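You operate a simulated robot arm through the tools that you are given. There is no shell and no other tool. Be economical: measure what you need, move in short steps, check, and stop when the job is done.

The job below is to be done with a simulated robot arm. You get a single attempt, and the scene is never put back.

## Task
Put one scoop of rice into the big steel bowl and pour about 200 ml of water over it.
Fine: full scoops from the rice tub with the large measuring scoop; water from the slim jar. Scoop and jar go back. Set down upright: what you pick out, slim jar.
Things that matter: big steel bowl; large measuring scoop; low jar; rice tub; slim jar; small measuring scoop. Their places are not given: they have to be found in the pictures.

It is judged by the outcome, as a careful person would: the job done as asked, and still so three seconds after it is handed in. It fails if anything else is knocked over, pushed out of place, dropped, spilled or broken.

## Robot
A 6-joint arm with a two-finger parallel gripper, fixed in place. Base frame: the origin is at the foot of the arm, x ahead of it, y to its left, z up. Readings come in m, degrees, newtons and seconds.
With the tool pointing down near the work surface it reaches from about 0.1 to 0.7 m from the base axis. Its first joint turns from -166.0 to 166.0 degrees. Payload 3.91 kg.
The TCP is the grasp point between the finger pads, 0.03 m short of the fingertips. In the tool frame z runs along the fingers and y along their closing line. Largest opening 0.11 m; finger width 0.02, thickness 0.01; the body of the gripper, 0.048 by 0.112 m, starts 0.055 m behind the TCP.
Orientation is that of the tool frame in the base frame, as a unit quaternion [w, x, y, z]. With the fingers straight down and closing along the base's y, the tool's x points along the base's -x, its y along +y and its z along -z.

## Interface
- The arm moves only by the tool nudge_tool. Its argument "targets" is a list of rows, each an object of numbers (a shift or turn left out is 0, a gripper value left out holds the last): "dx", "dy", "dz": the shift along the tool's x, y, z in units of 25 mm (1.0 is 25 mm); "wx", "wy", "wz": the turn, a rotation vector about the tool's x, y, z in units of 8 degrees (1.0 is 8 degrees); "jaw": the opening, from 0 (shut) to 1 (fully open). In form: [{"dx": .., "dy": .., "dz": .., "wx": .., "wy": .., "wz": .., "jaw": ..}, ...]. A call has 1 to 20 rows; each row shifts and turns the commanded pose from where the row before left it, along the tool's axes as they then stand. A call with a number of a shift or a turn outside -1 to 1 is refused whole. A row lasts 0.2 s, in which the tool goes at most 0.05 m and 8.6 degrees; a call with a longer step from one row to the next is refused whole, and so is a gripper value outside its range. A pose out of reach is approached as far as the arm can. The call stops where the force on the tool passes 90 N (or 10 N more than at its start, if that is more) or the arm is blocked; 0.2 s more then pass. Each finger travels about 0.045 m/s and halts on what it meets, pressing with about 21 N; the grip force reading is that of the motor and also rises with nothing between the fingers. The clock runs only during rows and for 0.2 s after the last one: add rows that do not move to give the fingers time. It gives the time, the measured TCP pose, the force on the tool (base axes), the opening and the grip force at its end, in the units of the frame above (readings bear some noise), with the torque about the TCP (base axes, N m) and any sound that the robot's microphone picked up.
- Cameras (640 x 400 px; columns grow to the right, rows downward): "scene" is fixed at [0.2198, 0.6451, 1.516]; the picture's right is [-0.66, -0.76, 0.00], its down [-0.46, 0.40, -0.79] and it looks along [0.60, -0.52, -0.61] (base axes); focal length 225 px, centre (320, 200). "wrist" rides on the gripper at [0.077, 0.007, -0.115] in the tool frame; the picture's right is [-0.09, 1.00, 0.00], its down [-0.80, -0.07, -0.59] and it looks along [-0.59, -0.05, 0.80] (tool axes); focal length 270 px, centre (320, 200).
- capture(camera): a new picture of that camera. The clock stands still meanwhile.
- lift_body(by): slides the trunk up (or, below 0, down) by that many m; the arm rides with it, the base frame stays. It gives what a move gives, with no picture.
- pixel_to_xyz(camera, pixels): there is no depth. For up to 12 entries [column, row, z] of the newest picture of that camera ("zoom" is the newest enlarged one), the place [x, y] in the base frame at which the ray of that pixel passes the height z, good to about 0.002 m, but the place of the scene camera against the robot may be out by one fixed shift of up to 0.025 m in any direction. The clock stands still meanwhile.
- inspect(camera, box): a new picture of the part [left, top, right, bottom] of that camera's present view, enlarged. The clock stands still meanwhile.
- hand_in(): hands the job in; it is judged then, once.

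Keep the steps short. Do not move on a guess: measure, check each grasp and each placing, and mend mistakes. In all there are 80 turns and 38 pictures (those below and enlarged ones count). Leave the gripper open and the arm clear of the work at the hand-in unless told otherwise, and finish with a single line.

The tools are called after "Request:" by a JSON object that holds its "op" and its "data". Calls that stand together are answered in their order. nudge_tool: Moves the arm, as the interface text tells. Its arguments: {"type":"object","properties":{"targets":{"type":"array"}},"required":["targets"]} The other tools are called the same way: lift_body (by) slides the trunk up or down; capture (camera) takes a picture; pixel_to_xyz (camera, pixels) gives the place at which the rays of pixels pass given heights; inspect (camera, box) takes an enlarged picture of a part of a camera's view; hand_in () hands the job in.

At the start:

```text
clock: 0.0
tool_pos: [0.3425, 0.2592, 1.3754]
ee_rot: [0.0, 0.0, 1.0, -0.001]
force: [-0.5, -0.4, 0.6]
moment: [0.02, -0.01, 0.0]
finger_gap: 0.1099
gripper_force: 0.0
trunk travel left (down, up): [-0.575, 0.035]
```

scene: 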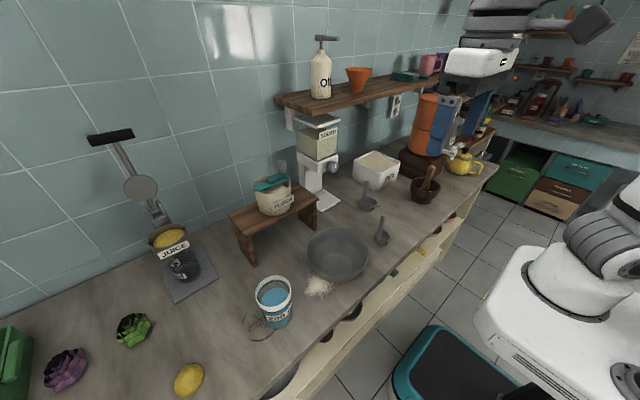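
wrist: 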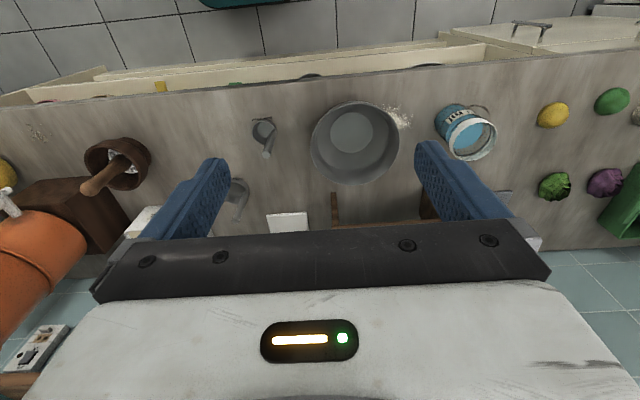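

I see a bowl near (338,253), two scoops near (368,200) and (382,235), a white tub at (377,170), and labelled containers. I'll enlarge these first to read the labels.

Request:
{"op": "inspect", "data": {"camera": "scene", "box": [220, 140, 420, 265]}}

Request:
{"op": "inspect", "data": {"camera": "scene", "box": [140, 210, 340, 335]}}

Request:
{"op": "inspect", "data": {"camera": "scene", "box": [270, 20, 510, 170]}}

```text
3.20 times, centred on (320, 202) of scene
```

zoom: 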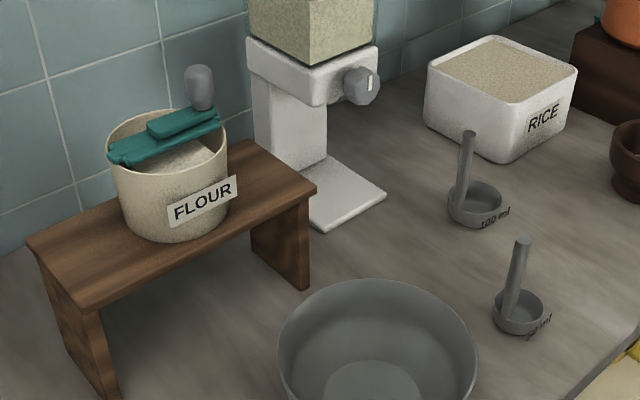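

```text
3.20 times, centred on (240, 272) of scene
```

zoom: 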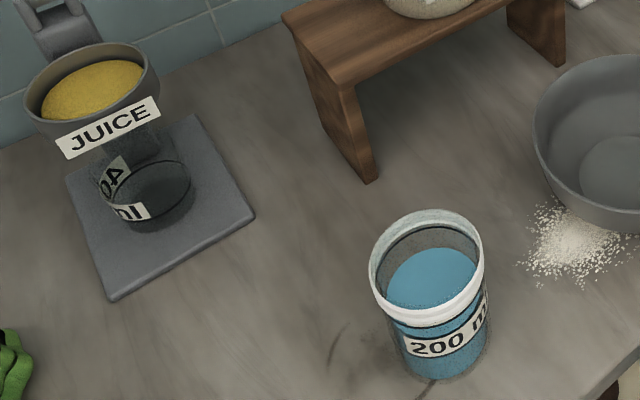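

```text
2.67 times, centred on (390, 95) of scene
```

zoom: 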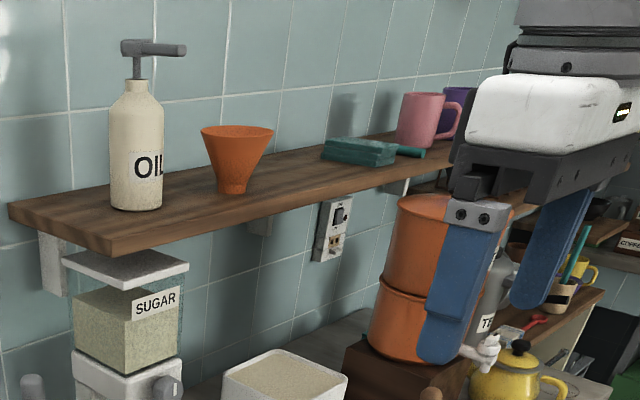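

The RICE tub, the 100 ml scoop nearer the wall (large), the 50 ml scoop nearer the edge, and a "200 ml" jar of water are visible. Another jar stands under the juice. I'll measure their rough places from the first pictures.

Request:
{"op": "pixel_to_xyz", "data": {"camera": "wrist", "pixels": [[351, 131, 0.47], [311, 140, 0.56], [400, 140, 0.56], [355, 101, 0.56], [350, 185, 0.56], [263, 130, 0.47], [238, 190, 0.47], [240, 215, 0.56], [467, 120, 0.47], [472, 135, 0.58], [320, 75, 0.46], [290, 222, 0.46]]}}

Request:
{"op": "pixel_to_xyz", "data": {"camera": "scene", "pixels": [[338, 265, 0.47], [368, 205, 0.47], [383, 241, 0.47], [370, 183, 0.46], [377, 160, 0.56], [274, 290, 0.56], [278, 322, 0.46], [183, 272, 0.46], [376, 200, 0.46], [316, 178, 0.46], [244, 262, 0.46], [420, 196, 0.46]]}}

```text
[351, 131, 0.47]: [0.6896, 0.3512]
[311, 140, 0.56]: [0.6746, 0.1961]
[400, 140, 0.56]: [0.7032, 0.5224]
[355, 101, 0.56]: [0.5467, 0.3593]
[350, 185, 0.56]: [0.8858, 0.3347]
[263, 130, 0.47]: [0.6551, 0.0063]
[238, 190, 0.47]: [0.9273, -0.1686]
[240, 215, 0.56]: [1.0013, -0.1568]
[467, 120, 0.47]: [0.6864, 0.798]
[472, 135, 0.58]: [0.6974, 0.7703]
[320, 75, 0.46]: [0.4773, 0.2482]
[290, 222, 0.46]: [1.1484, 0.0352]
```

```text
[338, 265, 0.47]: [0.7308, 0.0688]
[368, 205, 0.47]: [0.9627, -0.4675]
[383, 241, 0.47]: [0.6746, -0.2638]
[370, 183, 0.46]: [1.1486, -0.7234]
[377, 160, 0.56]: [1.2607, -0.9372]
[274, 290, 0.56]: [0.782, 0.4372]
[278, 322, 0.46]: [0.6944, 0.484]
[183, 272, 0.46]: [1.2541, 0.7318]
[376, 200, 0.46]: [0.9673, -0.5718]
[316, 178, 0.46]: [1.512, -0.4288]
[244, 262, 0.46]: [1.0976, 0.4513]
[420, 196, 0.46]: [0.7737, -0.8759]
```

The two cameras disagree at z=0.46, and their rays cross at about z=0.91. That puts the real surface near 0.9, so I'll measure again at that height.

Request:
{"op": "pixel_to_xyz", "data": {"camera": "wrist", "pixels": [[351, 131, 0.91], [311, 140, 0.98], [400, 140, 0.98], [355, 101, 0.98], [350, 185, 0.98], [263, 130, 0.91], [267, 156, 0.98], [238, 190, 0.91], [240, 215, 0.98], [467, 120, 0.91], [320, 75, 0.9], [290, 222, 0.9]]}}

Request:
{"op": "pixel_to_xyz", "data": {"camera": "scene", "pixels": [[338, 265, 0.91], [368, 205, 0.91], [383, 241, 0.91], [370, 183, 0.9], [377, 160, 0.98], [274, 290, 0.98], [278, 322, 0.9], [183, 272, 0.9], [376, 190, 0.9], [316, 178, 0.9], [244, 262, 0.9], [420, 196, 0.9]]}}

```text
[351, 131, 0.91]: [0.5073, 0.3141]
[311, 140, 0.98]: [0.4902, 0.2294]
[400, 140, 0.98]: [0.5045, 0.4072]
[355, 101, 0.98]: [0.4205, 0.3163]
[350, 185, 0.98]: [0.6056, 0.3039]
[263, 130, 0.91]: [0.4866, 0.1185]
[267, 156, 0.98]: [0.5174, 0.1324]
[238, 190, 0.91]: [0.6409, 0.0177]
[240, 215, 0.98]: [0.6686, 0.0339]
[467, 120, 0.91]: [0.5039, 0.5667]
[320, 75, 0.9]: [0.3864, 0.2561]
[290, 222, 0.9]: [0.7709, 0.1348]
```

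```text
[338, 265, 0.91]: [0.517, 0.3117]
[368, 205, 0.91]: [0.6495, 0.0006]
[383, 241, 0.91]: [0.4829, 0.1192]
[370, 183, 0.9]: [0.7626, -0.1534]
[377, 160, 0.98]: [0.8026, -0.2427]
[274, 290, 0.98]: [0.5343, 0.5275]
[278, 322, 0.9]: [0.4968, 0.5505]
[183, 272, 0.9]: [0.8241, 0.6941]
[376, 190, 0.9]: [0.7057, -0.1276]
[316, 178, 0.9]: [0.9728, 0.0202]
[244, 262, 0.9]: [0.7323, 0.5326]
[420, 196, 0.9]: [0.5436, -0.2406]
```

Now the views agree: bowl (0.51,0.31), small scoop (0.485,0.12), large scoop (0.645,0.01), water jar (0.50,0.56), rice tub near (0.76,-0.19), surface about 0.9. I'll move 0.25 m to the right (-y) and 0.1 m down to see the tub and large scoop with the wrist camera.

Request:
{"op": "nudge_tool", "data": {"targets": [{"dy": -1, "dz": 0.4}, {"dy": -1, "dz": 0.4}, {"dy": -1, "dz": 0.4}, {"dy": -1, "dz": 0.4}, {"dy": -1, "dz": 0.4}, {"dy": -1, "dz": 0.4}, {"dy": -1, "dz": 0.4}, {"dy": -1, "dz": 0.4}, {"dy": -1, "dz": 0.4}, {"dy": -1, "dz": 0.4}, {}]}}

Request:
{"op": "capture", "data": {"camera": "wrist"}}

```text
clock: 2.4
tool_pos: [0.3398, 0.0088, 1.2754]
ee_rot: [0.0, 0.0, 1.0, 0.0]
force: [0.1, 0.5, 0.6]
moment: [0.02, -0.03, 0.03]
finger_gap: 0.1101
gripper_force: 0.0
trunk travel left (down, up): [-0.575, 0.035]
```

```text
32 pictures are left
```

wrist: 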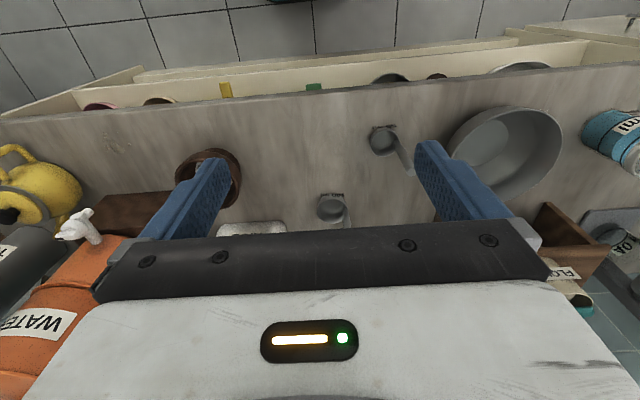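

The orange drum on the right is labelled WATER, and the large scoop is at (331,207). The tub is just hidden at (250,228). I'll tilt the tool 24° forward so the tub and scoop come into view.

Request:
{"op": "nudge_tool", "data": {"targets": [{"wy": -1, "dy": -1}, {"wy": -1, "dy": -1}, {"wy": -1, "dy": -1}, {}]}}

Request:
{"op": "capture", "data": {"camera": "wrist"}}

```text
clock: 3.4
tool_pos: [0.342, -0.0659, 1.2752]
ee_rot: [0.208, -0.001, 0.978, 0.0]
force: [-0.2, 0.1, -0.2]
moment: [-0.02, 0.02, -0.03]
finger_gap: 0.1099
gripper_force: 0.1
trunk travel left (down, up): [-0.575, 0.035]
```

```text
31 pictures are left
```

wrist: 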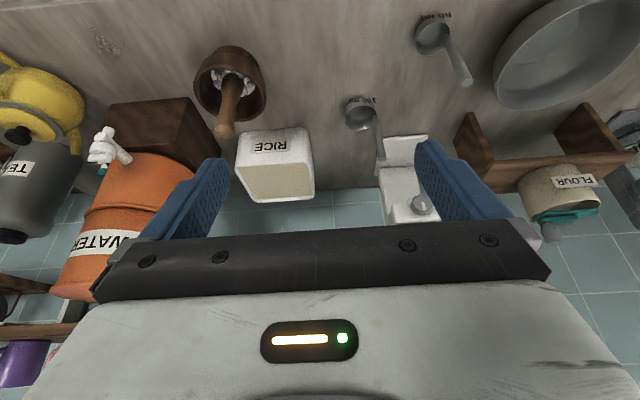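

The RICE tub is clear at (277,165), and the large scoop's cup is at (363,112) with its handle running to (380,160). I'll enlarge them for exact measuring.

Request:
{"op": "inspect", "data": {"camera": "wrist", "box": [220, 80, 420, 205]}}

```text
3.20 times, centred on (320, 142) of wrist
```

zoom: 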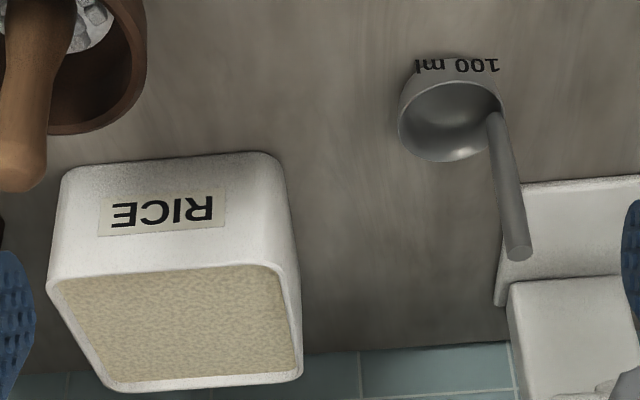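

I'll measure the tub corners, cup rim and handle top at candidate heights.

Request:
{"op": "pixel_to_xyz", "data": {"camera": "zoom", "pixels": [[68, 168, 0.9], [275, 155, 0.9], [50, 283, 1.0], [290, 262, 1.0], [103, 388, 1.0], [300, 377, 1.0], [400, 120, 0.94], [505, 115, 0.94], [455, 83, 0.94], [455, 161, 0.94], [518, 250, 1.05], [498, 120, 0.94]]}}

Request:
{"op": "pixel_to_xyz", "data": {"camera": "scene", "pixels": [[353, 163, 1.0], [375, 151, 1.0], [400, 161, 1.0], [380, 173, 1.0], [366.9, 181, 1.05], [366, 182, 1.03]]}}

```text
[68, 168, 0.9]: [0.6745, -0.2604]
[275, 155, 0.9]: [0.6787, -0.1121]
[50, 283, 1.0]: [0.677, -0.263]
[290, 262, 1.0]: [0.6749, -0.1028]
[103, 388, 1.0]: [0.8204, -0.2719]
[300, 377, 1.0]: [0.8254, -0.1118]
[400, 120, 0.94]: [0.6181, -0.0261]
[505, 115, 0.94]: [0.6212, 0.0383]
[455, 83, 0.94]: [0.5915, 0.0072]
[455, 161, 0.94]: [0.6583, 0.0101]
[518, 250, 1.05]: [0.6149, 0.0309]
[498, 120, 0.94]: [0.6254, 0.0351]
```

```text
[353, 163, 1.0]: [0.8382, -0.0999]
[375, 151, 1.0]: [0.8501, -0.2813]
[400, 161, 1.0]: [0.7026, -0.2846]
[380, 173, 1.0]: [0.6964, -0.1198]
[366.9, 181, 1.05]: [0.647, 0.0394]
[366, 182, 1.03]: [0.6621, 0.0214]
```

The numbers agree: the tub spans x 0.677–0.82, y -0.265 to -0.105, with its rim near 1.0. The large cup is centred at about (0.622,0.007) with its vertical handle near (0.617,0.033). I need the sugar dispenser's front for clearance before grasping.

Request:
{"op": "pixel_to_xyz", "data": {"camera": "zoom", "pixels": [[525, 188, 0.905], [500, 300, 0.905], [510, 285, 1.05], [505, 290, 1.1], [610, 375, 1.08], [610, 375, 1.15], [518, 250, 1.03], [498, 120, 0.91], [498, 120, 0.93]]}}

Request:
{"op": "pixel_to_xyz", "data": {"camera": "scene", "pixels": [[320.6, 211, 0.905], [340, 200, 0.905], [333, 166, 1.05], [333, 166, 1.1], [338, 158, 1.1], [398, 86, 1.4], [330, 101, 1.4], [280, 100, 1.4]]}}

```text
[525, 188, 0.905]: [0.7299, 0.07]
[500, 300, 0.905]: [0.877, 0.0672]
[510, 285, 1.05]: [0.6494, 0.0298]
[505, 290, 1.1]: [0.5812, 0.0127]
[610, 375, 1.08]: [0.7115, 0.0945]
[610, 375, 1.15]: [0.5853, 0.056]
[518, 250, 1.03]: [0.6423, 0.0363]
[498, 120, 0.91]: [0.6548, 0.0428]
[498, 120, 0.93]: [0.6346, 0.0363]
```

```text
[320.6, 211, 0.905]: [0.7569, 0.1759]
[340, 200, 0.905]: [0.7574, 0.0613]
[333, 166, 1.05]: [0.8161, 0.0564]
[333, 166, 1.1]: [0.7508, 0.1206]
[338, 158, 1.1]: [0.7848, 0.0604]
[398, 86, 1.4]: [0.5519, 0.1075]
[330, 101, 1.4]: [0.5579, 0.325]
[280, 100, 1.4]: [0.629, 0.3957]
```

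The dispenser's front is at x≈0.73, so it is clear of the path. I'll move to a hover above the handle, TCP about (0.63,0.034,1.10), keeping the 24° lean and half closing the jaw, then look.

Request:
{"op": "nudge_tool", "data": {"targets": [{"dz": 0.925, "dx": -0.64, "dy": 0.333, "jaw": 0.6}, {"dz": 0.925, "dx": -0.64, "dy": 0.333}, {"dz": 0.925, "dx": -0.64, "dy": 0.333}, {"dz": 0.925, "dx": -0.64, "dy": 0.333}, {"dz": 0.925, "dx": -0.64, "dy": 0.333}, {"dz": 0.925, "dx": -0.64, "dy": 0.333}, {"dz": 0.925, "dx": -0.64, "dy": 0.333}, {"dz": 0.925, "dx": -0.64, "dy": 0.333}, {"dz": 0.925, "dx": -0.64, "dy": 0.333}, {"dz": 0.925, "dx": -0.64, "dy": 0.333}, {"dz": 0.925, "dx": -0.64, "dy": 0.333}, {"dz": 0.925, "dx": -0.64, "dy": 0.333}, {}]}}

Request:
{"op": "capture", "data": {"camera": "wrist"}}

Request:
{"op": "inspect", "data": {"camera": "scene", "box": [300, 120, 460, 220]}}

```text
clock: 6.2
tool_pos: [0.632, 0.0346, 1.0971]
ee_rot: [0.208, 0.001, 0.978, 0.0]
force: [0.4, 0.7, -0.1]
moment: [0.02, -0.02, 0.03]
finger_gap: 0.0662
gripper_force: 0.1
trunk travel left (down, up): [-0.575, 0.035]
```

```text
29 pictures are left
```

wrist: 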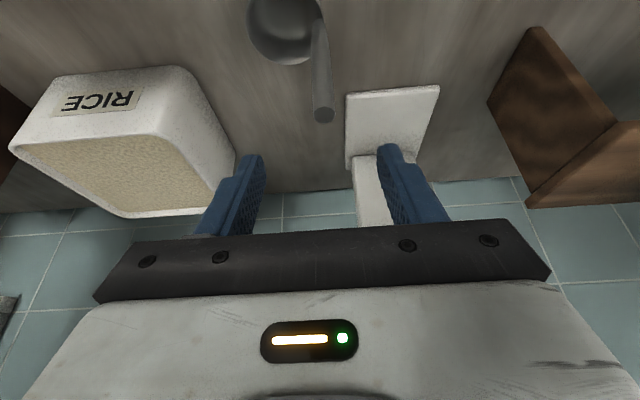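

```text
4.00 times, centred on (380, 170) of scene
```

zoom: 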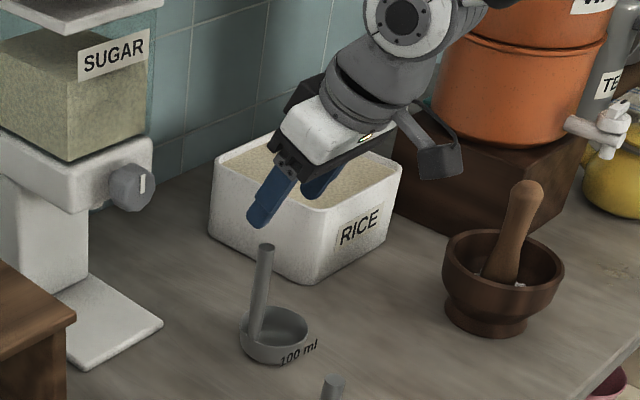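

The handle top is at (323,115) in the wrist view. I'll convert that at a few heights.

Request:
{"op": "pixel_to_xyz", "data": {"camera": "wrist", "pixels": [[323, 114, 1.01], [323, 114, 1.02], [323, 114, 1.03], [323, 114, 1.04], [319, 25, 0.93], [319, 25, 0.94], [285, 62, 0.9], [285, 62, 0.935]]}}

Request:
{"op": "pixel_to_xyz", "data": {"camera": "zoom", "pixels": [[267, 245, 1.02], [267, 245, 1.03], [267, 245, 1.04], [252, 335, 0.92], [278, 335, 0.93]]}}

```text
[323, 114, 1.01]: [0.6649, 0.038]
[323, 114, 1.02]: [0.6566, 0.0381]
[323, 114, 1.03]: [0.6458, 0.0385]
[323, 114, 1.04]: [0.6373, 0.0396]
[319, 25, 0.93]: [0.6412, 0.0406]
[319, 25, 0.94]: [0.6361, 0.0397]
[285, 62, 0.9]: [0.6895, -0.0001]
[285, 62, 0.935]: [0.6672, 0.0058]
```

```text
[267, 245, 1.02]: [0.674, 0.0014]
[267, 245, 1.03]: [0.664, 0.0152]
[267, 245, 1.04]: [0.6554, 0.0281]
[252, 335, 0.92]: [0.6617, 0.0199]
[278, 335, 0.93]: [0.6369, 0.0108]
```

The two wrist views put the handle at about (0.647,0.039) with its top near z 1.027. I'll descend to z≈0.995 with the fingers either side of it.

Request:
{"op": "nudge_tool", "data": {"targets": [{"dz": 0.79, "dx": 0.24, "dy": 0.16}, {"dz": 0.79, "dx": 0.24}, {"dz": 0.79, "dx": 0.24}, {"dz": 0.79, "dx": 0.24}, {"dz": 0.79, "dx": 0.24}, {}]}}

Request:
{"op": "capture", "data": {"camera": "wrist"}}

Request:
{"op": "inspect", "data": {"camera": "scene", "box": [320, 150, 416, 210]}}

```text
clock: 7.6
tool_pos: [0.6446, 0.0382, 0.9955]
ee_rot: [0.208, -0.001, 0.978, 0.0]
force: [0.1, 0.3, -0.4]
moment: [0.02, -0.01, -0.05]
finger_gap: 0.0662
gripper_force: 0.1
trunk travel left (down, up): [-0.575, 0.035]
```

```text
27 pictures are left
```

wrist: 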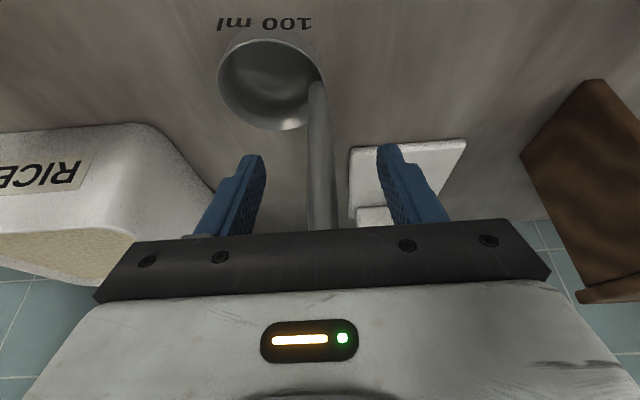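

```text
6.67 times, centred on (368, 180) of scene
```

zoom: 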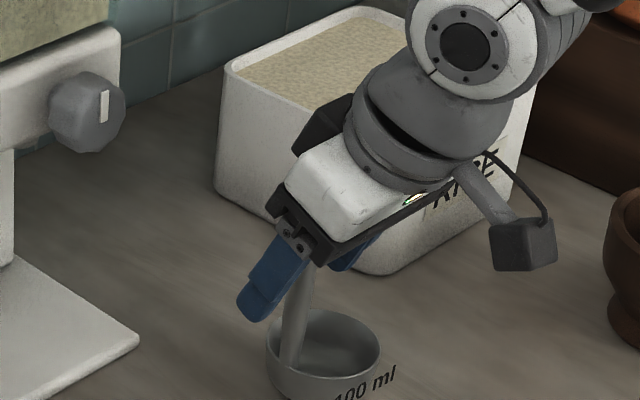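

The handle sits between the fingers at (318,170) with no contact force. I'll close the jaw and give it time.

Request:
{"op": "nudge_tool", "data": {"targets": [{"jaw": 0.3}, {"jaw": 0.15}, {"jaw": 0.0}, {}, {}, {}]}}

```text
clock: 9.0
tool_pos: [0.6447, 0.0382, 0.9968]
ee_rot: [0.208, 0.0, 0.978, 0.001]
force: [0.2, -0.3, 0.1]
moment: [0.04, -0.02, -0.03]
finger_gap: 0.0153
gripper_force: 20.7
trunk travel left (down, up): [-0.575, 0.035]
```

Gripped at 15 mm with 20.7 N. I'll lift straight up 0.13 m and check the scoop.

Request:
{"op": "nudge_tool", "data": {"targets": [{"dz": -0.4, "dx": -0.178}, {"dz": -0.73, "dx": -0.325}, {"dz": -0.73, "dx": -0.325}, {"dz": -0.73, "dx": -0.325}, {"dz": -0.73, "dx": -0.325}, {"dz": -0.73, "dx": -0.325}, {"dz": -0.73, "dx": -0.325}, {}]}}

Request:
{"op": "capture", "data": {"camera": "wrist"}}

```text
clock: 10.8
tool_pos: [0.644, 0.0385, 1.1299]
ee_rot: [0.208, -0.001, 0.978, 0.001]
force: [0.5, 0.0, -0.8]
moment: [0.0, -0.02, 0.01]
finger_gap: 0.0153
gripper_force: 20.4
trunk travel left (down, up): [-0.575, 0.035]
```

```text
25 pictures are left
```

wrist: 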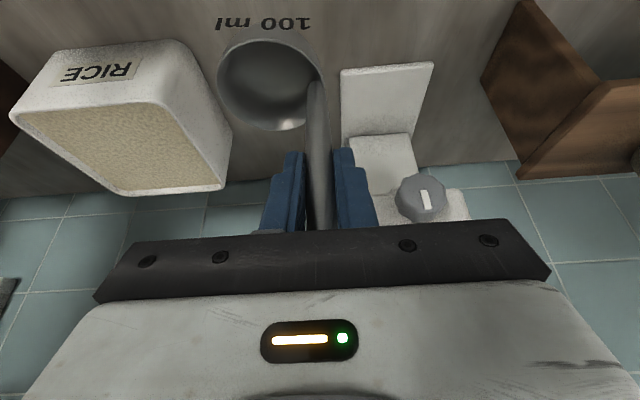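

The scoop hangs firmly and upright. I'll tilt it 30° (cup forward, opening toward the robot), then carry it above the rice tub, TCP near (0.718,-0.158,1.16).

Request:
{"op": "nudge_tool", "data": {"targets": [{"wy": -0.94, "dz": -0.2}, {"wy": -0.94, "dz": -0.2}, {"wy": -0.94, "dz": -0.2}, {"wy": -0.94, "dz": -0.2}, {"dx": -0.4}, {"dz": 0.21, "dx": -0.34, "dy": -0.985}, {"dz": 0.21, "dx": -0.34, "dy": -0.985}, {"dz": 0.21, "dx": -0.34, "dy": -0.985}, {"dz": 0.21, "dx": -0.34, "dy": -0.985}, {"dz": 0.21, "dx": -0.34, "dy": -0.985}, {"dz": 0.21, "dx": -0.34, "dy": -0.985}, {"dz": 0.21, "dx": -0.34, "dy": -0.985}, {"dz": 0.21, "dx": -0.34, "dy": -0.985}, {}]}}

Request:
{"op": "capture", "data": {"camera": "wrist"}}

Request:
{"op": "inspect", "data": {"camera": "scene", "box": [320, 120, 448, 200]}}

```text
clock: 13.8
tool_pos: [0.7138, -0.1709, 1.1726]
ee_rot: [0.373, 0.01, 0.928, -0.025]
force: [0.1, 1.0, -0.9]
moment: [0.03, 0.03, -0.03]
finger_gap: 0.015
gripper_force: 20.8
out of reach, approached as far as the arm can: row 3, 4
trunk travel left (down, up): [-0.575, 0.035]
```

```text
24 pictures are left
```

wrist: 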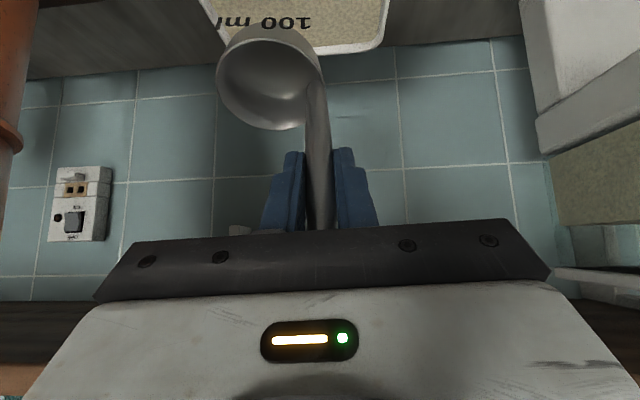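

```text
5.00 times, centred on (384, 160) of scene
```

zoom: 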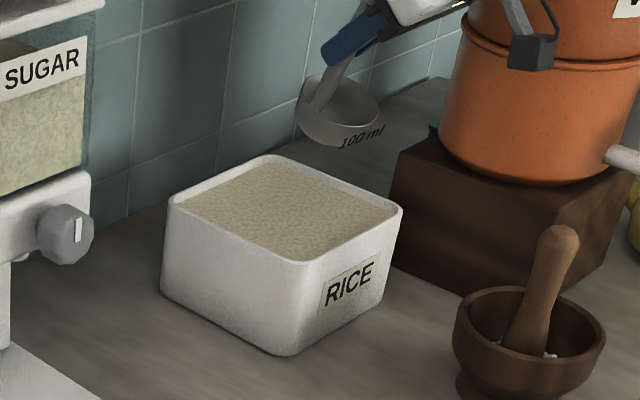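

Two of the tilting rows were out of reach: the lean is 44° instead of 54°. A lower trunk should allow more lean. I'll retreat from the tub, clear of the shelf, and raise the tool 0.2 m before lowering the trunk.

Request:
{"op": "nudge_tool", "data": {"targets": [{"dz": -0.925, "dx": 0.96}, {"dz": -0.925, "dx": 0.96}, {"dz": -0.925, "dx": 0.96}, {"dz": -0.925, "dx": 0.96}, {"dz": -0.925, "dx": 0.96}, {"dz": -0.925, "dx": 0.96}, {"dz": -0.9, "dx": -0.87}, {"dz": -0.9, "dx": -0.87}, {"dz": -0.9, "dx": -0.87}, {"dz": -0.9, "dx": -0.87}, {"dz": -0.9, "dx": -0.87}, {"dz": -0.9, "dx": -0.87}, {}]}}

Request:
{"op": "lift_body", "data": {"by": -0.2}}

```text
clock: 16.6
tool_pos: [0.5153, -0.157, 1.3598]
ee_rot: [0.374, 0.01, 0.927, -0.023]
force: [-0.6, 0.1, -1.8]
moment: [0.08, 0.02, -0.02]
finger_gap: 0.0152
gripper_force: 21.5
trunk travel left (down, up): [-0.575, 0.035]
```

```text
clock: 18.8
tool_pos: [0.5153, -0.155, 1.1603]
ee_rot: [0.373, 0.01, 0.927, -0.024]
force: [-0.2, 0.7, -0.3]
moment: [0.05, 0.04, -0.02]
finger_gap: 0.0155
gripper_force: 21.0
trunk travel left (down, up): [-0.375, 0.235]
```

The trunk is 0.2 m lower with the tool at z 1.16. I'll remove the 3° side tilt and add the missing 10° of lean here to test it.

Request:
{"op": "nudge_tool", "data": {"targets": [{"wx": -0.37}, {"wy": -0.65}, {"wy": -0.65}, {}]}}

```text
clock: 19.8
tool_pos: [0.5151, -0.156, 1.1596]
ee_rot: [0.455, 0.001, 0.89, 0.0]
force: [0.1, 0.1, -0.3]
moment: [0.0, 0.03, 0.0]
finger_gap: 0.0154
gripper_force: 20.6
trunk travel left (down, up): [-0.375, 0.235]
```

The lean is now 54° and square. Next I'll move to a hover over the tub, TCP about (0.718,-0.158,1.13).

Request:
{"op": "nudge_tool", "data": {"targets": [{"dz": 0.91, "dx": -0.474}, {"dz": 0.91, "dx": -0.474}, {"dz": 0.91, "dx": -0.474}, {"dz": 0.91, "dx": -0.474}, {"dz": 0.91, "dx": -0.474}, {"dz": 0.91, "dx": -0.474}, {"dz": 0.91, "dx": -0.474}, {"dz": 0.91, "dx": -0.474}, {}]}}

Request:
{"op": "inspect", "data": {"camera": "scene", "box": [320, 120, 448, 200]}}

```text
clock: 21.8
tool_pos: [0.7176, -0.1532, 1.1304]
ee_rot: [0.455, 0.0, 0.89, 0.0]
force: [-0.8, 0.4, -1.2]
moment: [0.0, 0.04, 0.0]
finger_gap: 0.0152
gripper_force: 21.0
trunk travel left (down, up): [-0.375, 0.235]
```

```text
5.00 times, centred on (384, 160) of scene
```

zoom: 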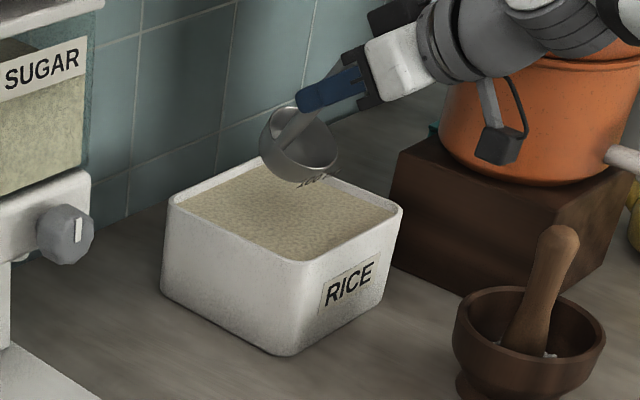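

The cup is above the tub's middle or back. I'll check with the rays of the cup and the tub rim corners.

Request:
{"op": "pixel_to_xyz", "data": {"camera": "zoom", "pixels": [[300, 170, 1.05], [298, 148, 1.08], [170, 200, 1.0], [270, 157, 1.0], [402, 210, 1.0], [310, 260, 1.0], [310, 255, 0.985], [185, 203, 0.985], [385, 212, 0.985]]}}

```text
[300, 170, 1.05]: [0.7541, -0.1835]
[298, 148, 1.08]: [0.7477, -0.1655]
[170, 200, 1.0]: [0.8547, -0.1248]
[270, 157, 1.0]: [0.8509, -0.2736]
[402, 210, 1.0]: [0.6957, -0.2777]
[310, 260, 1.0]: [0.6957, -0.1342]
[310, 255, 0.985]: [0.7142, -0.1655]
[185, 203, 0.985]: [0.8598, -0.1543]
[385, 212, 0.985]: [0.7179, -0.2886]
```

The cup sits about 1.5 cm toward +y and front of the tub's centre. I'll shift by (+0.012,-0.015) and plunge slowly to TCP z≈1.02.

Request:
{"op": "nudge_tool", "data": {"targets": [{"dy": -0.6, "dx": -0.29, "dz": 0.39}, {"dz": 0.29, "dx": 0.4}, {"dz": 0.29, "dx": 0.4}, {"dz": 0.29, "dx": 0.4}, {"dz": 0.29, "dx": 0.4}, {"dz": 0.29, "dx": 0.4}, {"dz": 0.29, "dx": 0.4}, {"dz": 0.29, "dx": 0.4}, {"dz": 0.29, "dx": 0.4}, {"dz": 0.29, "dx": 0.4}]}}

Request:
{"op": "inspect", "data": {"camera": "scene", "box": [320, 120, 448, 200]}}

```text
clock: 24.0
tool_pos: [0.7292, -0.171, 1.0174]
ee_rot: [0.456, 0.0, 0.89, -0.001]
force: [-0.5, -0.1, -0.7]
moment: [0.06, 0.07, 0.02]
finger_gap: 0.0152
gripper_force: 20.9
trunk travel left (down, up): [-0.375, 0.235]
```

```text
5.00 times, centred on (384, 160) of scene
```

zoom: 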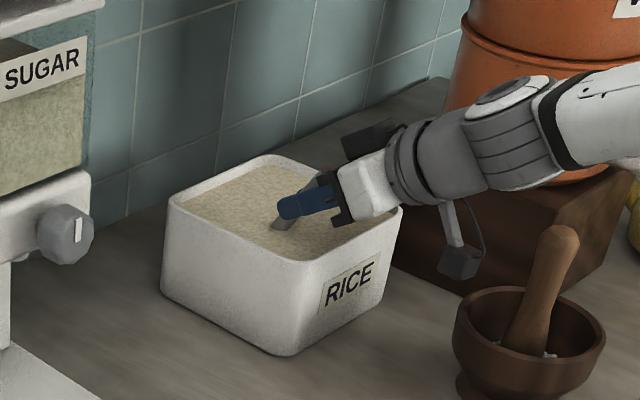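

The cup is fully under the rice with little force. I'll roll it back upright, which sweeps the cup toward the robot, then lift slowly.

Request:
{"op": "nudge_tool", "data": {"targets": [{"wy": 0.63, "dz": -0.08}, {"wy": 0.63, "dx": -0.08}, {"wy": 0.63, "dx": -0.08}, {"wy": 0.63, "dx": -0.08}, {"wy": 0.63, "dx": -0.08}, {"wy": 0.61, "dx": -0.08}, {}, {"dz": -0.3, "dx": -0.134}, {"dz": -0.4, "dx": -0.178}, {"dz": -0.4, "dx": -0.178}, {"dz": -0.4, "dx": -0.178}, {"dz": -0.4, "dx": -0.178}, {"dz": -0.5, "dx": -0.223}, {"dz": -0.5, "dx": -0.223}, {"dz": -0.5, "dx": -0.223}, {"dz": -0.5, "dx": -0.223}, {"dz": -0.5, "dx": -0.223}, {}]}}

Request:
{"op": "capture", "data": {"camera": "wrist"}}

Request:
{"op": "inspect", "data": {"camera": "scene", "box": [320, 120, 448, 200]}}

```text
clock: 27.8
tool_pos: [0.7377, -0.1716, 1.1448]
ee_rot: [0.209, 0.0, 0.978, 0.0]
force: [-0.5, 0.7, -1.0]
moment: [0.04, 0.0, 0.03]
finger_gap: 0.0158
gripper_force: 20.7
trunk travel left (down, up): [-0.375, 0.235]
```

```text
20 pictures are left
```

wrist: 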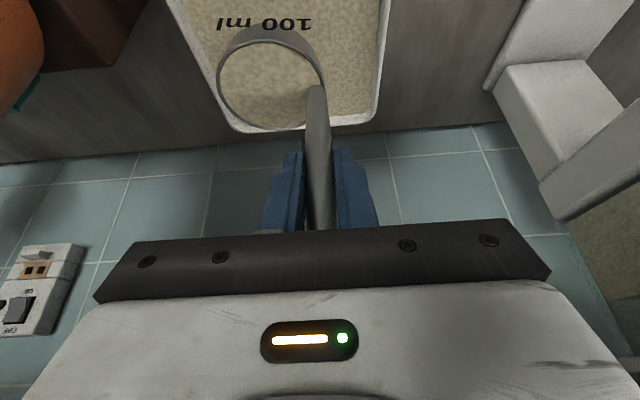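

```text
5.00 times, centred on (384, 160) of scene
```

zoom: 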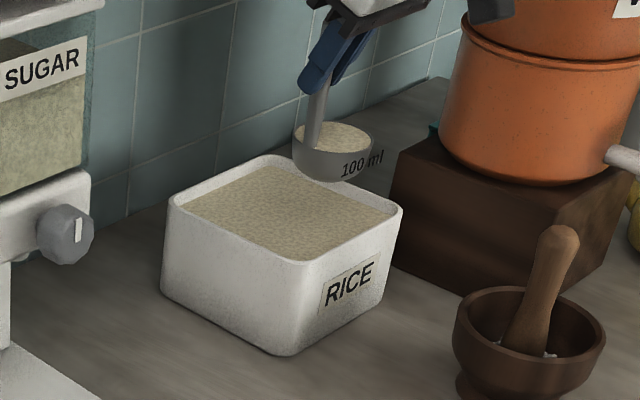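

The scoop came out full and level. I'll raise it 0.07 m and carry it level toward the bowl at (0.512,0.315).

Request:
{"op": "nudge_tool", "data": {"targets": [{"dz": -0.6, "dx": -0.267}, {"dz": -0.8, "dx": -0.356}, {"dz": -0.8, "dx": -0.356}, {"dz": -0.4, "dx": -0.178}, {"dz": -0.1, "dx": 0.22, "dy": 0.5}, {"dz": -0.184, "dx": 0.413, "dy": 0.975}, {"dz": -0.184, "dx": 0.413, "dy": 0.975}, {"dz": -0.184, "dx": 0.413, "dy": 0.975}, {"dz": -0.184, "dx": 0.413, "dy": 0.975}, {"dz": -0.184, "dx": 0.413, "dy": 0.975}, {"dz": -0.184, "dx": 0.413, "dy": 0.975}, {"dz": -0.184, "dx": 0.413, "dy": 0.975}, {"dz": -0.184, "dx": 0.413, "dy": 0.975}, {"dz": -0.184, "dx": 0.413, "dy": 0.975}, {"dz": -0.184, "dx": 0.413, "dy": 0.975}, {"dz": -0.184, "dx": 0.413, "dy": 0.975}, {"dz": -0.184, "dx": 0.413, "dy": 0.975}, {"dz": -0.184, "dx": 0.413, "dy": 0.975}, {"dz": -0.1, "dx": 0.22, "dy": 0.5}, {}]}}

```text
clock: 32.0
tool_pos: [0.5781, 0.1706, 1.2176]
ee_rot: [0.208, 0.001, 0.978, -0.001]
force: [-0.6, -0.2, -2.1]
moment: [0.05, 0.02, -0.01]
finger_gap: 0.0155
gripper_force: 21.2
trunk travel left (down, up): [-0.375, 0.235]
```

The scoop is still level at z 1.218. I'll yaw the tool -58.5° about the vertical so the handle lies on the far side of the cup, seen from the robot.

Request:
{"op": "nudge_tool", "data": {"targets": [{"wx": 0.19, "wz": 0.42}, {"wx": 0.37, "wz": 0.83}, {"wx": 0.37, "wz": 0.83}, {"wx": 0.37, "wz": 0.83}, {"wx": 0.37, "wz": 0.83}, {"wx": 0.37, "wz": 0.83}, {"wx": 0.37, "wz": 0.83}, {"wx": 0.37, "wz": 0.83}, {"wx": 0.19, "wz": 0.42}, {}]}}

Request:
{"op": "capture", "data": {"camera": "wrist"}}

```text
clock: 34.2
tool_pos: [0.5785, 0.1722, 1.2173]
ee_rot: [0.182, 0.477, 0.853, -0.102]
force: [-0.9, 1.2, -1.9]
moment: [0.01, -0.03, 0.01]
finger_gap: 0.0155
gripper_force: 21.0
trunk travel left (down, up): [-0.375, 0.235]
```

```text
18 pictures are left
```

wrist: 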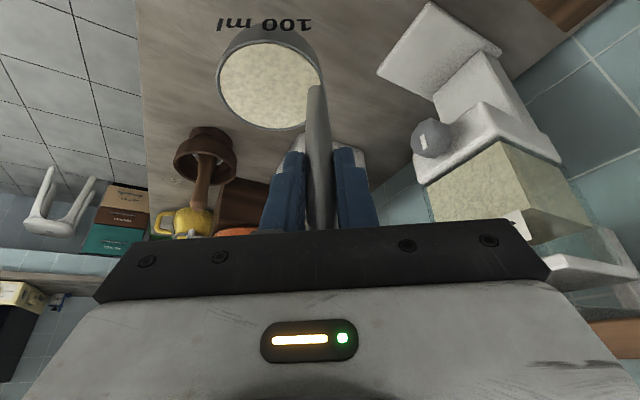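

The scoop is level and still full, with tool y pointing radially (0.85,0.52). I'll move over the bowl to TCP (0.512,0.315,1.12).

Request:
{"op": "nudge_tool", "data": {"targets": [{"dx": 0.5, "dy": 0.05, "dz": 0.066}, {"dx": 0.91, "dy": 0.094, "dz": 0.122}, {"dx": 0.91, "dy": 0.094, "dz": 0.122}, {"dx": 0.91, "dy": 0.094, "dz": 0.122}, {"dx": 0.91, "dy": 0.094, "dz": 0.122}, {"dx": 0.91, "dy": 0.094, "dz": 0.122}, {"dx": 0.91, "dy": 0.094, "dz": 0.122}, {"dx": 0.91, "dy": 0.094, "dz": 0.122}, {"dx": 0.41, "dy": 0.04, "dz": 0.056}, {}]}}

Request:
{"op": "inspect", "data": {"camera": "scene", "box": [258, 180, 418, 280]}}

```text
clock: 36.4
tool_pos: [0.5135, 0.3148, 1.1192]
ee_rot: [0.183, 0.477, 0.854, -0.101]
force: [0.1, 0.3, -2.4]
moment: [0.06, 0.0, 0.0]
finger_gap: 0.0156
gripper_force: 21.0
trunk travel left (down, up): [-0.375, 0.235]
```

```text
4.00 times, centred on (338, 230) of scene
```

zoom: 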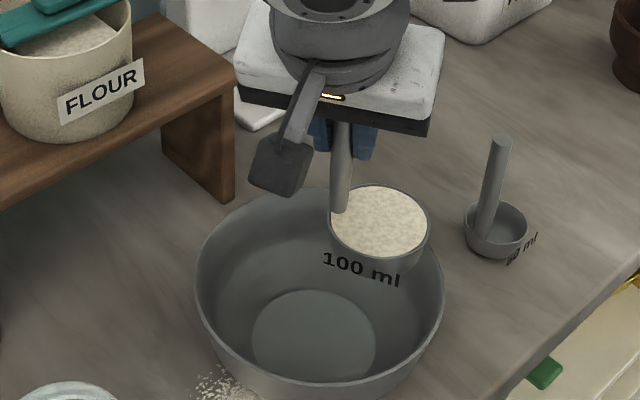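

The full cup hangs inside the bowl's outline. I'll shift 3 cm outward along tool y, then tilt 60° in 6° steps while backing up so the lip stays over the bowl's middle.

Request:
{"op": "nudge_tool", "data": {"targets": [{"dy": 0.6}, {"dy": 0.6}, {}, {"wx": -0.683, "wz": 0.306, "dy": -0.219, "dx": -0.009, "dz": -0.021}, {"wx": -0.683, "wz": 0.306, "dy": -0.215, "dx": -0.019, "dz": -0.042}, {"wx": -0.683, "wz": 0.306, "dy": -0.209, "dx": -0.028, "dz": -0.062}, {"wx": -0.683, "wz": 0.306, "dy": -0.2, "dx": -0.037, "dz": -0.081}, {"wx": -0.683, "wz": 0.306, "dy": -0.19, "dx": -0.045, "dz": -0.1}, {"wx": -0.683, "wz": 0.306, "dy": -0.178, "dx": -0.053, "dz": -0.118}, {"wx": -0.683, "wz": 0.306, "dy": -0.163, "dx": -0.06, "dz": -0.134}, {"wx": -0.683, "wz": 0.306, "dy": -0.147, "dx": -0.067, "dz": -0.149}, {"wx": -0.683, "wz": 0.306, "dy": -0.129, "dx": -0.073, "dz": -0.162}, {"wx": -0.683, "wz": 0.306, "dy": -0.11, "dx": -0.078, "dz": -0.173}, {}]}}

Request:
{"op": "inspect", "data": {"camera": "scene", "box": [258, 180, 418, 280]}}

```text
clock: 39.4
tool_pos: [0.494, 0.3015, 1.1362]
ee_rot: [0.393, 0.505, 0.691, 0.336]
force: [0.0, 0.5, -1.2]
moment: [-0.04, 0.09, 0.04]
finger_gap: 0.0155
gripper_force: 20.8
out of reach, approached as far as the arm can: row 13
trunk travel left (down, up): [-0.375, 0.235]
```

```text
4.00 times, centred on (338, 230) of scene
```

zoom: 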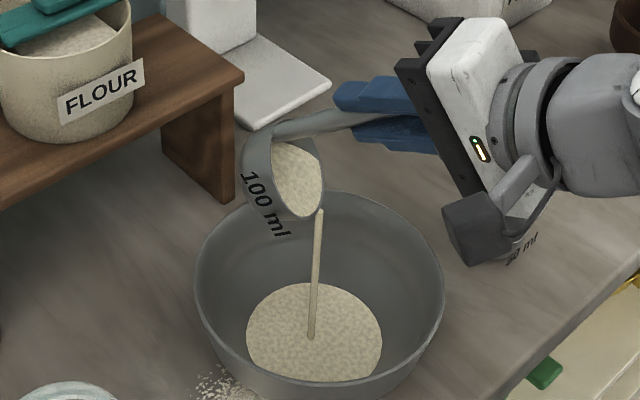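

Rice is streaming into the middle of the bowl, and the tilt has hit a reach limit at about 57°. I'll wait 2 s to let this tilt drain before changing the trunk.

Request:
{"op": "nudge_tool", "data": {"targets": [{}, {}, {}, {}, {}, {}, {}, {}, {}, {}]}}

Request:
{"op": "inspect", "data": {"camera": "scene", "box": [258, 180, 418, 280]}}

```text
clock: 41.6
tool_pos: [0.4935, 0.3003, 1.1357]
ee_rot: [0.394, 0.505, 0.691, 0.335]
force: [-0.9, 0.1, -1.3]
moment: [-0.04, 0.05, 0.01]
finger_gap: 0.0156
gripper_force: 20.5
trunk travel left (down, up): [-0.375, 0.235]
```

```text
4.00 times, centred on (338, 230) of scene
```

zoom: 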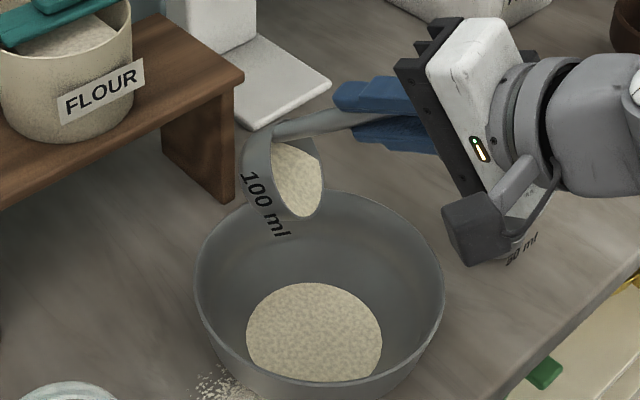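

The stream has stopped with about half left. To get more tilt I'll raise the tool 0.2 m straight up at the same tilt, then lower the trunk 0.2 m.

Request:
{"op": "nudge_tool", "data": {"targets": [{"dx": -0.1, "dy": 0.43, "dz": -0.232}, {"dx": -0.206, "dy": 0.861, "dz": -0.465}, {"dx": -0.206, "dy": 0.861, "dz": -0.465}, {"dx": -0.206, "dy": 0.861, "dz": -0.465}, {"dx": -0.206, "dy": 0.861, "dz": -0.465}, {"dx": -0.206, "dy": 0.861, "dz": -0.465}, {"dx": -0.206, "dy": 0.861, "dz": -0.465}, {"dx": -0.206, "dy": 0.861, "dz": -0.465}, {"dx": -0.1, "dy": 0.43, "dz": -0.232}, {}]}}

Request:
{"op": "lift_body", "data": {"by": -0.2}}

```text
clock: 43.8
tool_pos: [0.4918, 0.3019, 1.3351]
ee_rot: [0.396, 0.504, 0.689, 0.338]
force: [0.1, 0.5, -1.2]
moment: [-0.06, 0.06, 0.02]
finger_gap: 0.0157
gripper_force: 20.8
trunk travel left (down, up): [-0.375, 0.235]
```

```text
clock: 45.9
tool_pos: [0.491, 0.2995, 1.1357]
ee_rot: [0.396, 0.504, 0.689, 0.338]
force: [-0.3, 0.2, -2.1]
moment: [-0.05, 0.06, -0.01]
finger_gap: 0.0152
gripper_force: 21.2
trunk travel left (down, up): [-0.175, 0.435]
```

Pose unchanged after the trunk move. I'll keep tilting from 60° to 120° in 6° steps, with the lip held over the bowl.

Request:
{"op": "nudge_tool", "data": {"targets": [{"wx": -0.683, "wz": 0.306, "dy": -0.09, "dx": -0.082, "dz": -0.183}, {"wx": -0.683, "wz": 0.306, "dy": -0.068, "dx": -0.085, "dz": -0.19}, {"wx": -0.683, "wz": 0.306, "dy": -0.046, "dx": -0.088, "dz": -0.196}, {}, {}, {"wx": -0.683, "wz": 0.306, "dy": -0.023, "dx": -0.089, "dz": -0.199}, {"wx": -0.683, "wz": 0.306, "dx": -0.09, "dz": -0.2}, {"wx": -0.683, "wz": 0.306, "dy": 0.023, "dx": -0.089, "dz": -0.199}, {}, {}, {"wx": -0.683, "wz": 0.306, "dy": 0.046, "dx": -0.088, "dz": -0.196}, {"wx": -0.683, "wz": 0.306, "dy": 0.068, "dx": -0.085, "dz": -0.19}, {"wx": -0.683, "wz": 0.306, "dy": 0.09, "dx": -0.082, "dz": -0.183}, {"wx": -0.683, "wz": 0.306, "dy": 0.11, "dx": -0.078, "dz": -0.173}, {}, {}, {}, {}]}}

Request:
{"op": "inspect", "data": {"camera": "scene", "box": [258, 180, 418, 280]}}

```text
clock: 49.7
tool_pos: [0.4612, 0.2574, 1.2849]
ee_rot: [0.477, 0.449, 0.491, 0.574]
force: [-0.1, 1.0, -1.0]
moment: [-0.06, 0.09, 0.02]
finger_gap: 0.0154
gripper_force: 20.9
out of reach, approached as far as the arm can: row 6, 7, 8, 11, 12, 13, 14
trunk travel left (down, up): [-0.175, 0.435]
```

```text
4.00 times, centred on (338, 230) of scene
```

zoom: 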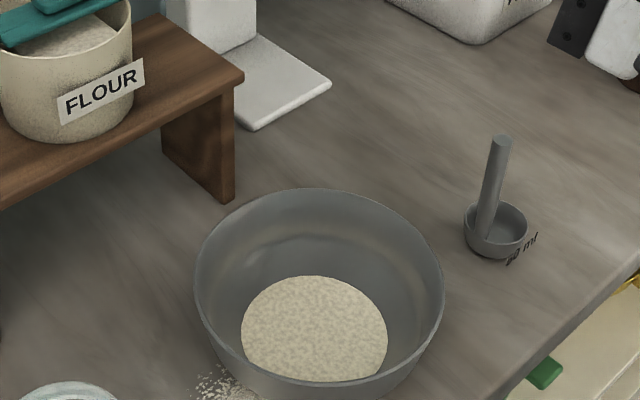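

The arm drifted up to z 1.285 as it neared its limits. No rice shows outside the bowl. I'll look at the scoop to see whether it is empty.

Request:
{"op": "capture", "data": {"camera": "scene"}}

Request:
{"op": "capture", "data": {"camera": "wrist"}}

```text
13 pictures are left
```

scene: 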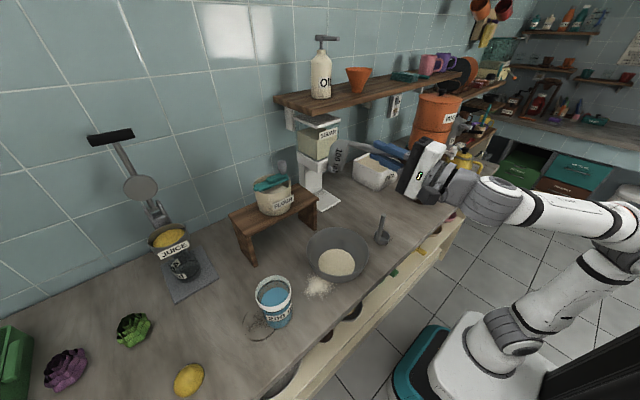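

```text
12 pictures are left
```

wrist: 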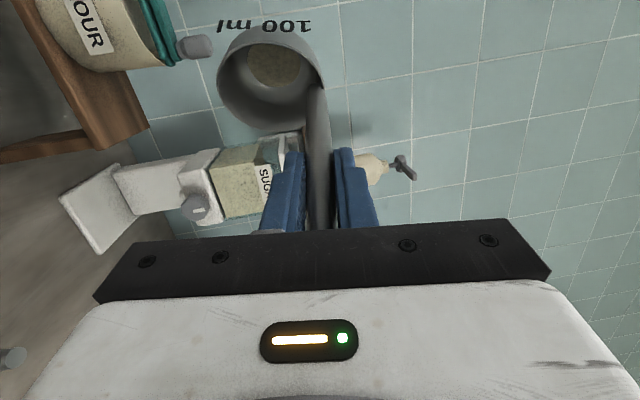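

A thin layer of rice is still in the cup at about 97° tilt. Rolling about the tool axis uses the scoop's lean in the grip and brings it to about 120°. First I'll lower the trunk 0.1 m to shorten the drop.

Request:
{"op": "lift_body", "data": {"by": -0.1}}

Request:
{"op": "nudge_tool", "data": {"targets": [{"dx": 0.5, "dz": -0.18}, {"dx": 0.48, "dz": -0.17}, {}, {"wz": 0.75}, {"wz": 0.75}, {"wz": 0.75}, {"wz": 0.75}, {}]}}

```text
clock: 51.1
tool_pos: [0.4606, 0.2574, 1.1845]
ee_rot: [0.476, 0.449, 0.492, 0.574]
force: [-0.2, 0.5, -0.3]
moment: [-0.03, 0.07, -0.01]
finger_gap: 0.0151
gripper_force: 21.1
trunk travel left (down, up): [-0.075, 0.535]
```

```text
clock: 52.9
tool_pos: [0.4664, 0.2628, 1.2779]
ee_rot: [0.346, 0.541, 0.392, 0.659]
force: [0.3, 0.4, -0.5]
moment: [-0.07, 0.05, 0.01]
finger_gap: 0.0155
gripper_force: 20.5
out of reach, approached as far as the arm can: row 4, 5, 6, 7
trunk travel left (down, up): [-0.075, 0.535]
```

It has rolled 24° further, but the arm rose to z 1.278 again. The xy position is still over the bowl. I'll continue the roll and check.

Request:
{"op": "nudge_tool", "data": {"targets": [{"wz": 0.75}, {"wz": 0.75}, {"wz": 0.75}, {"wz": 0.75}, {}, {}]}}

Request:
{"op": "capture", "data": {"camera": "wrist"}}

```text
clock: 54.3
tool_pos: [0.4952, 0.2441, 1.3565]
ee_rot: [0.201, 0.611, 0.267, 0.718]
force: [0.2, -0.7, -0.6]
moment: [-0.07, 0.04, 0.01]
finger_gap: 0.0151
gripper_force: 20.7
out of reach, approached as far as the arm can: row 1, 2, 3, 4
trunk travel left (down, up): [-0.075, 0.535]
```

```text
11 pictures are left
```

wrist: 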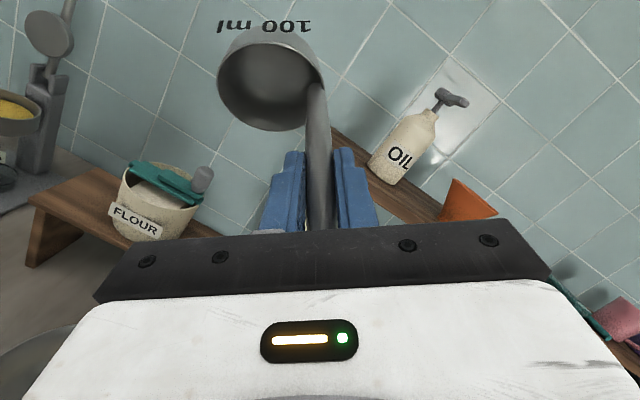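

The cup is now empty. I'll check around the bowl for stray rice.

Request:
{"op": "inspect", "data": {"camera": "scene", "box": [230, 160, 430, 285]}}

```text
3.20 times, centred on (330, 222) of scene
```

zoom: 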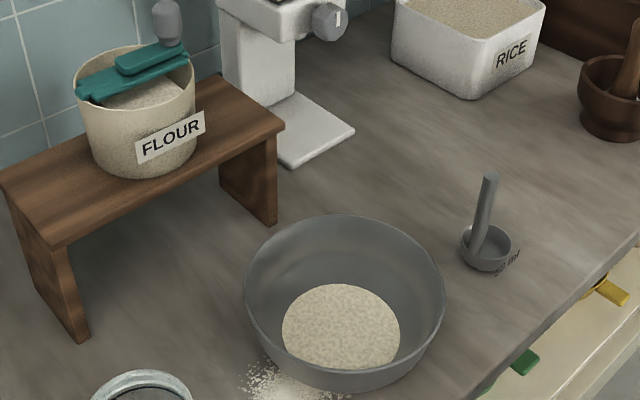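

The bowl holds the rice, and there are no new grains outside (the small pile was there from the start). Next I'll undo the roll, then the tilt, up here at z 1.35.

Request:
{"op": "nudge_tool", "data": {"targets": [{"wz": -0.8}, {"wz": -0.8}, {"wz": -0.8}, {"wz": -0.8}, {"wz": -0.8}, {"wz": -0.8}, {"wz": -0.8}, {"wx": 0.8, "wz": -0.36}, {"wx": 0.8, "wz": -0.36}, {"wx": 0.8, "wz": -0.36}, {"wx": 0.8, "wz": -0.36}, {"wx": 0.8, "wz": -0.36}, {"wx": 0.8, "wz": -0.36}, {"wx": 0.8, "wz": -0.36}, {"wx": 0.8, "wz": -0.36}, {}]}}

```text
clock: 57.7
tool_pos: [0.4414, 0.2204, 1.2123]
ee_rot: [0.321, 0.514, 0.764, 0.224]
force: [0.3, 1.0, -1.3]
moment: [-0.02, 0.05, -0.01]
finger_gap: 0.0153
gripper_force: 21.1
out of reach, approached as far as the arm can: row 9, 10, 11, 12, 13, 14, 15
trunk travel left (down, up): [-0.075, 0.535]
```

Those rows ran out of reach because the trunk is too low for a downward tool. I'll raise the trunk 0.3 m, then rotate the remaining 71° to the original grasp orientation.

Request:
{"op": "lift_body", "data": {"by": 0.3}}

Request:
{"op": "nudge_tool", "data": {"targets": [{"wx": 0.172, "wy": 0.238, "wz": -0.841}, {"wx": 0.172, "wy": 0.238, "wz": -0.841}, {"wx": 0.172, "wy": 0.238, "wz": -0.841}, {"wx": 0.172, "wy": 0.238, "wz": -0.841}, {"wx": 0.172, "wy": 0.238, "wz": -0.841}, {"wx": 0.172, "wy": 0.238, "wz": -0.841}, {"wx": 0.172, "wy": 0.238, "wz": -0.841}, {"wx": 0.172, "wy": 0.238, "wz": -0.841}, {"wx": 0.172, "wy": 0.238, "wz": -0.841}, {"wx": 0.172, "wy": 0.238, "wz": -0.841}, {}]}}

```text
clock: 60.7
tool_pos: [0.4424, 0.2202, 1.5114]
ee_rot: [0.322, 0.513, 0.763, 0.225]
force: [-0.1, 0.2, -0.4]
moment: [-0.02, 0.01, 0.0]
finger_gap: 0.0153
gripper_force: 20.7
trunk travel left (down, up): [-0.375, 0.235]
```

```text
clock: 63.1
tool_pos: [0.4341, 0.205, 1.4374]
ee_rot: [0.21, -0.003, 0.978, -0.001]
force: [0.5, 0.5, 0.0]
moment: [0.03, -0.01, 0.04]
finger_gap: 0.0151
gripper_force: 20.9
out of reach, approached as far as the arm can: row 1, 2, 3, 4, 5, 6, 7, 8, 9, 10
trunk travel left (down, up): [-0.375, 0.235]
```

The orientation is restored. I'll go to 0.12 m above the scoop's original place, at TCP (0.645,0.038,1.12).

Request:
{"op": "nudge_tool", "data": {"targets": [{"dz": 0.442, "dx": -0.075, "dy": -0.2}, {"dz": 0.884, "dx": -0.149, "dy": -0.393}, {"dz": 0.884, "dx": -0.149, "dy": -0.393}, {"dz": 0.884, "dx": -0.149, "dy": -0.393}, {"dz": 0.884, "dx": -0.149, "dy": -0.393}, {"dz": 0.884, "dx": -0.149, "dy": -0.393}, {"dz": 0.884, "dx": -0.149, "dy": -0.393}, {"dz": 0.884, "dx": -0.149, "dy": -0.393}, {"dz": 0.884, "dx": -0.149, "dy": -0.393}, {"dz": 0.884, "dx": -0.149, "dy": -0.393}, {"dz": 0.884, "dx": -0.149, "dy": -0.393}, {"dz": 0.884, "dx": -0.149, "dy": -0.393}, {"dz": 0.884, "dx": -0.149, "dy": -0.393}, {"dz": 0.884, "dx": -0.149, "dy": -0.393}, {"dz": 0.884, "dx": -0.149, "dy": -0.393}, {"dz": 0.884, "dx": -0.149, "dy": -0.393}, {"dz": 0.884, "dx": -0.149, "dy": -0.393}, {"dz": 0.442, "dx": -0.075, "dy": -0.2}, {}]}}

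```text
clock: 67.1
tool_pos: [0.6461, 0.0375, 1.1202]
ee_rot: [0.208, -0.003, 0.978, -0.001]
force: [0.0, -0.5, -1.1]
moment: [0.02, 0.0, -0.01]
finger_gap: 0.0152
gripper_force: 20.8
trunk travel left (down, up): [-0.375, 0.235]
```

I'm directly above the place. I'll lower 0.121 m slowly to just above the counter and read the force.

Request:
{"op": "nudge_tool", "data": {"targets": [{"dz": 0.7, "dx": 0.312}, {"dz": 0.7, "dx": 0.312}, {"dz": 0.7, "dx": 0.312}, {"dz": 0.7, "dx": 0.312}, {"dz": 0.6, "dx": 0.267}, {"dz": 0.4, "dx": 0.178}, {"dz": 0.3, "dx": 0.134}, {"dz": 0.2, "dx": 0.09}, {"dz": 0.12, "dx": 0.053}, {"dz": 0.06, "dx": 0.027}, {}]}}

```text
clock: 69.5
tool_pos: [0.6445, 0.0373, 0.9968]
ee_rot: [0.209, -0.001, 0.978, -0.001]
force: [0.1, 1.4, 2.4]
moment: [0.06, 0.0, 0.01]
finger_gap: 0.0151
gripper_force: 21.1
trunk travel left (down, up): [-0.375, 0.235]
```

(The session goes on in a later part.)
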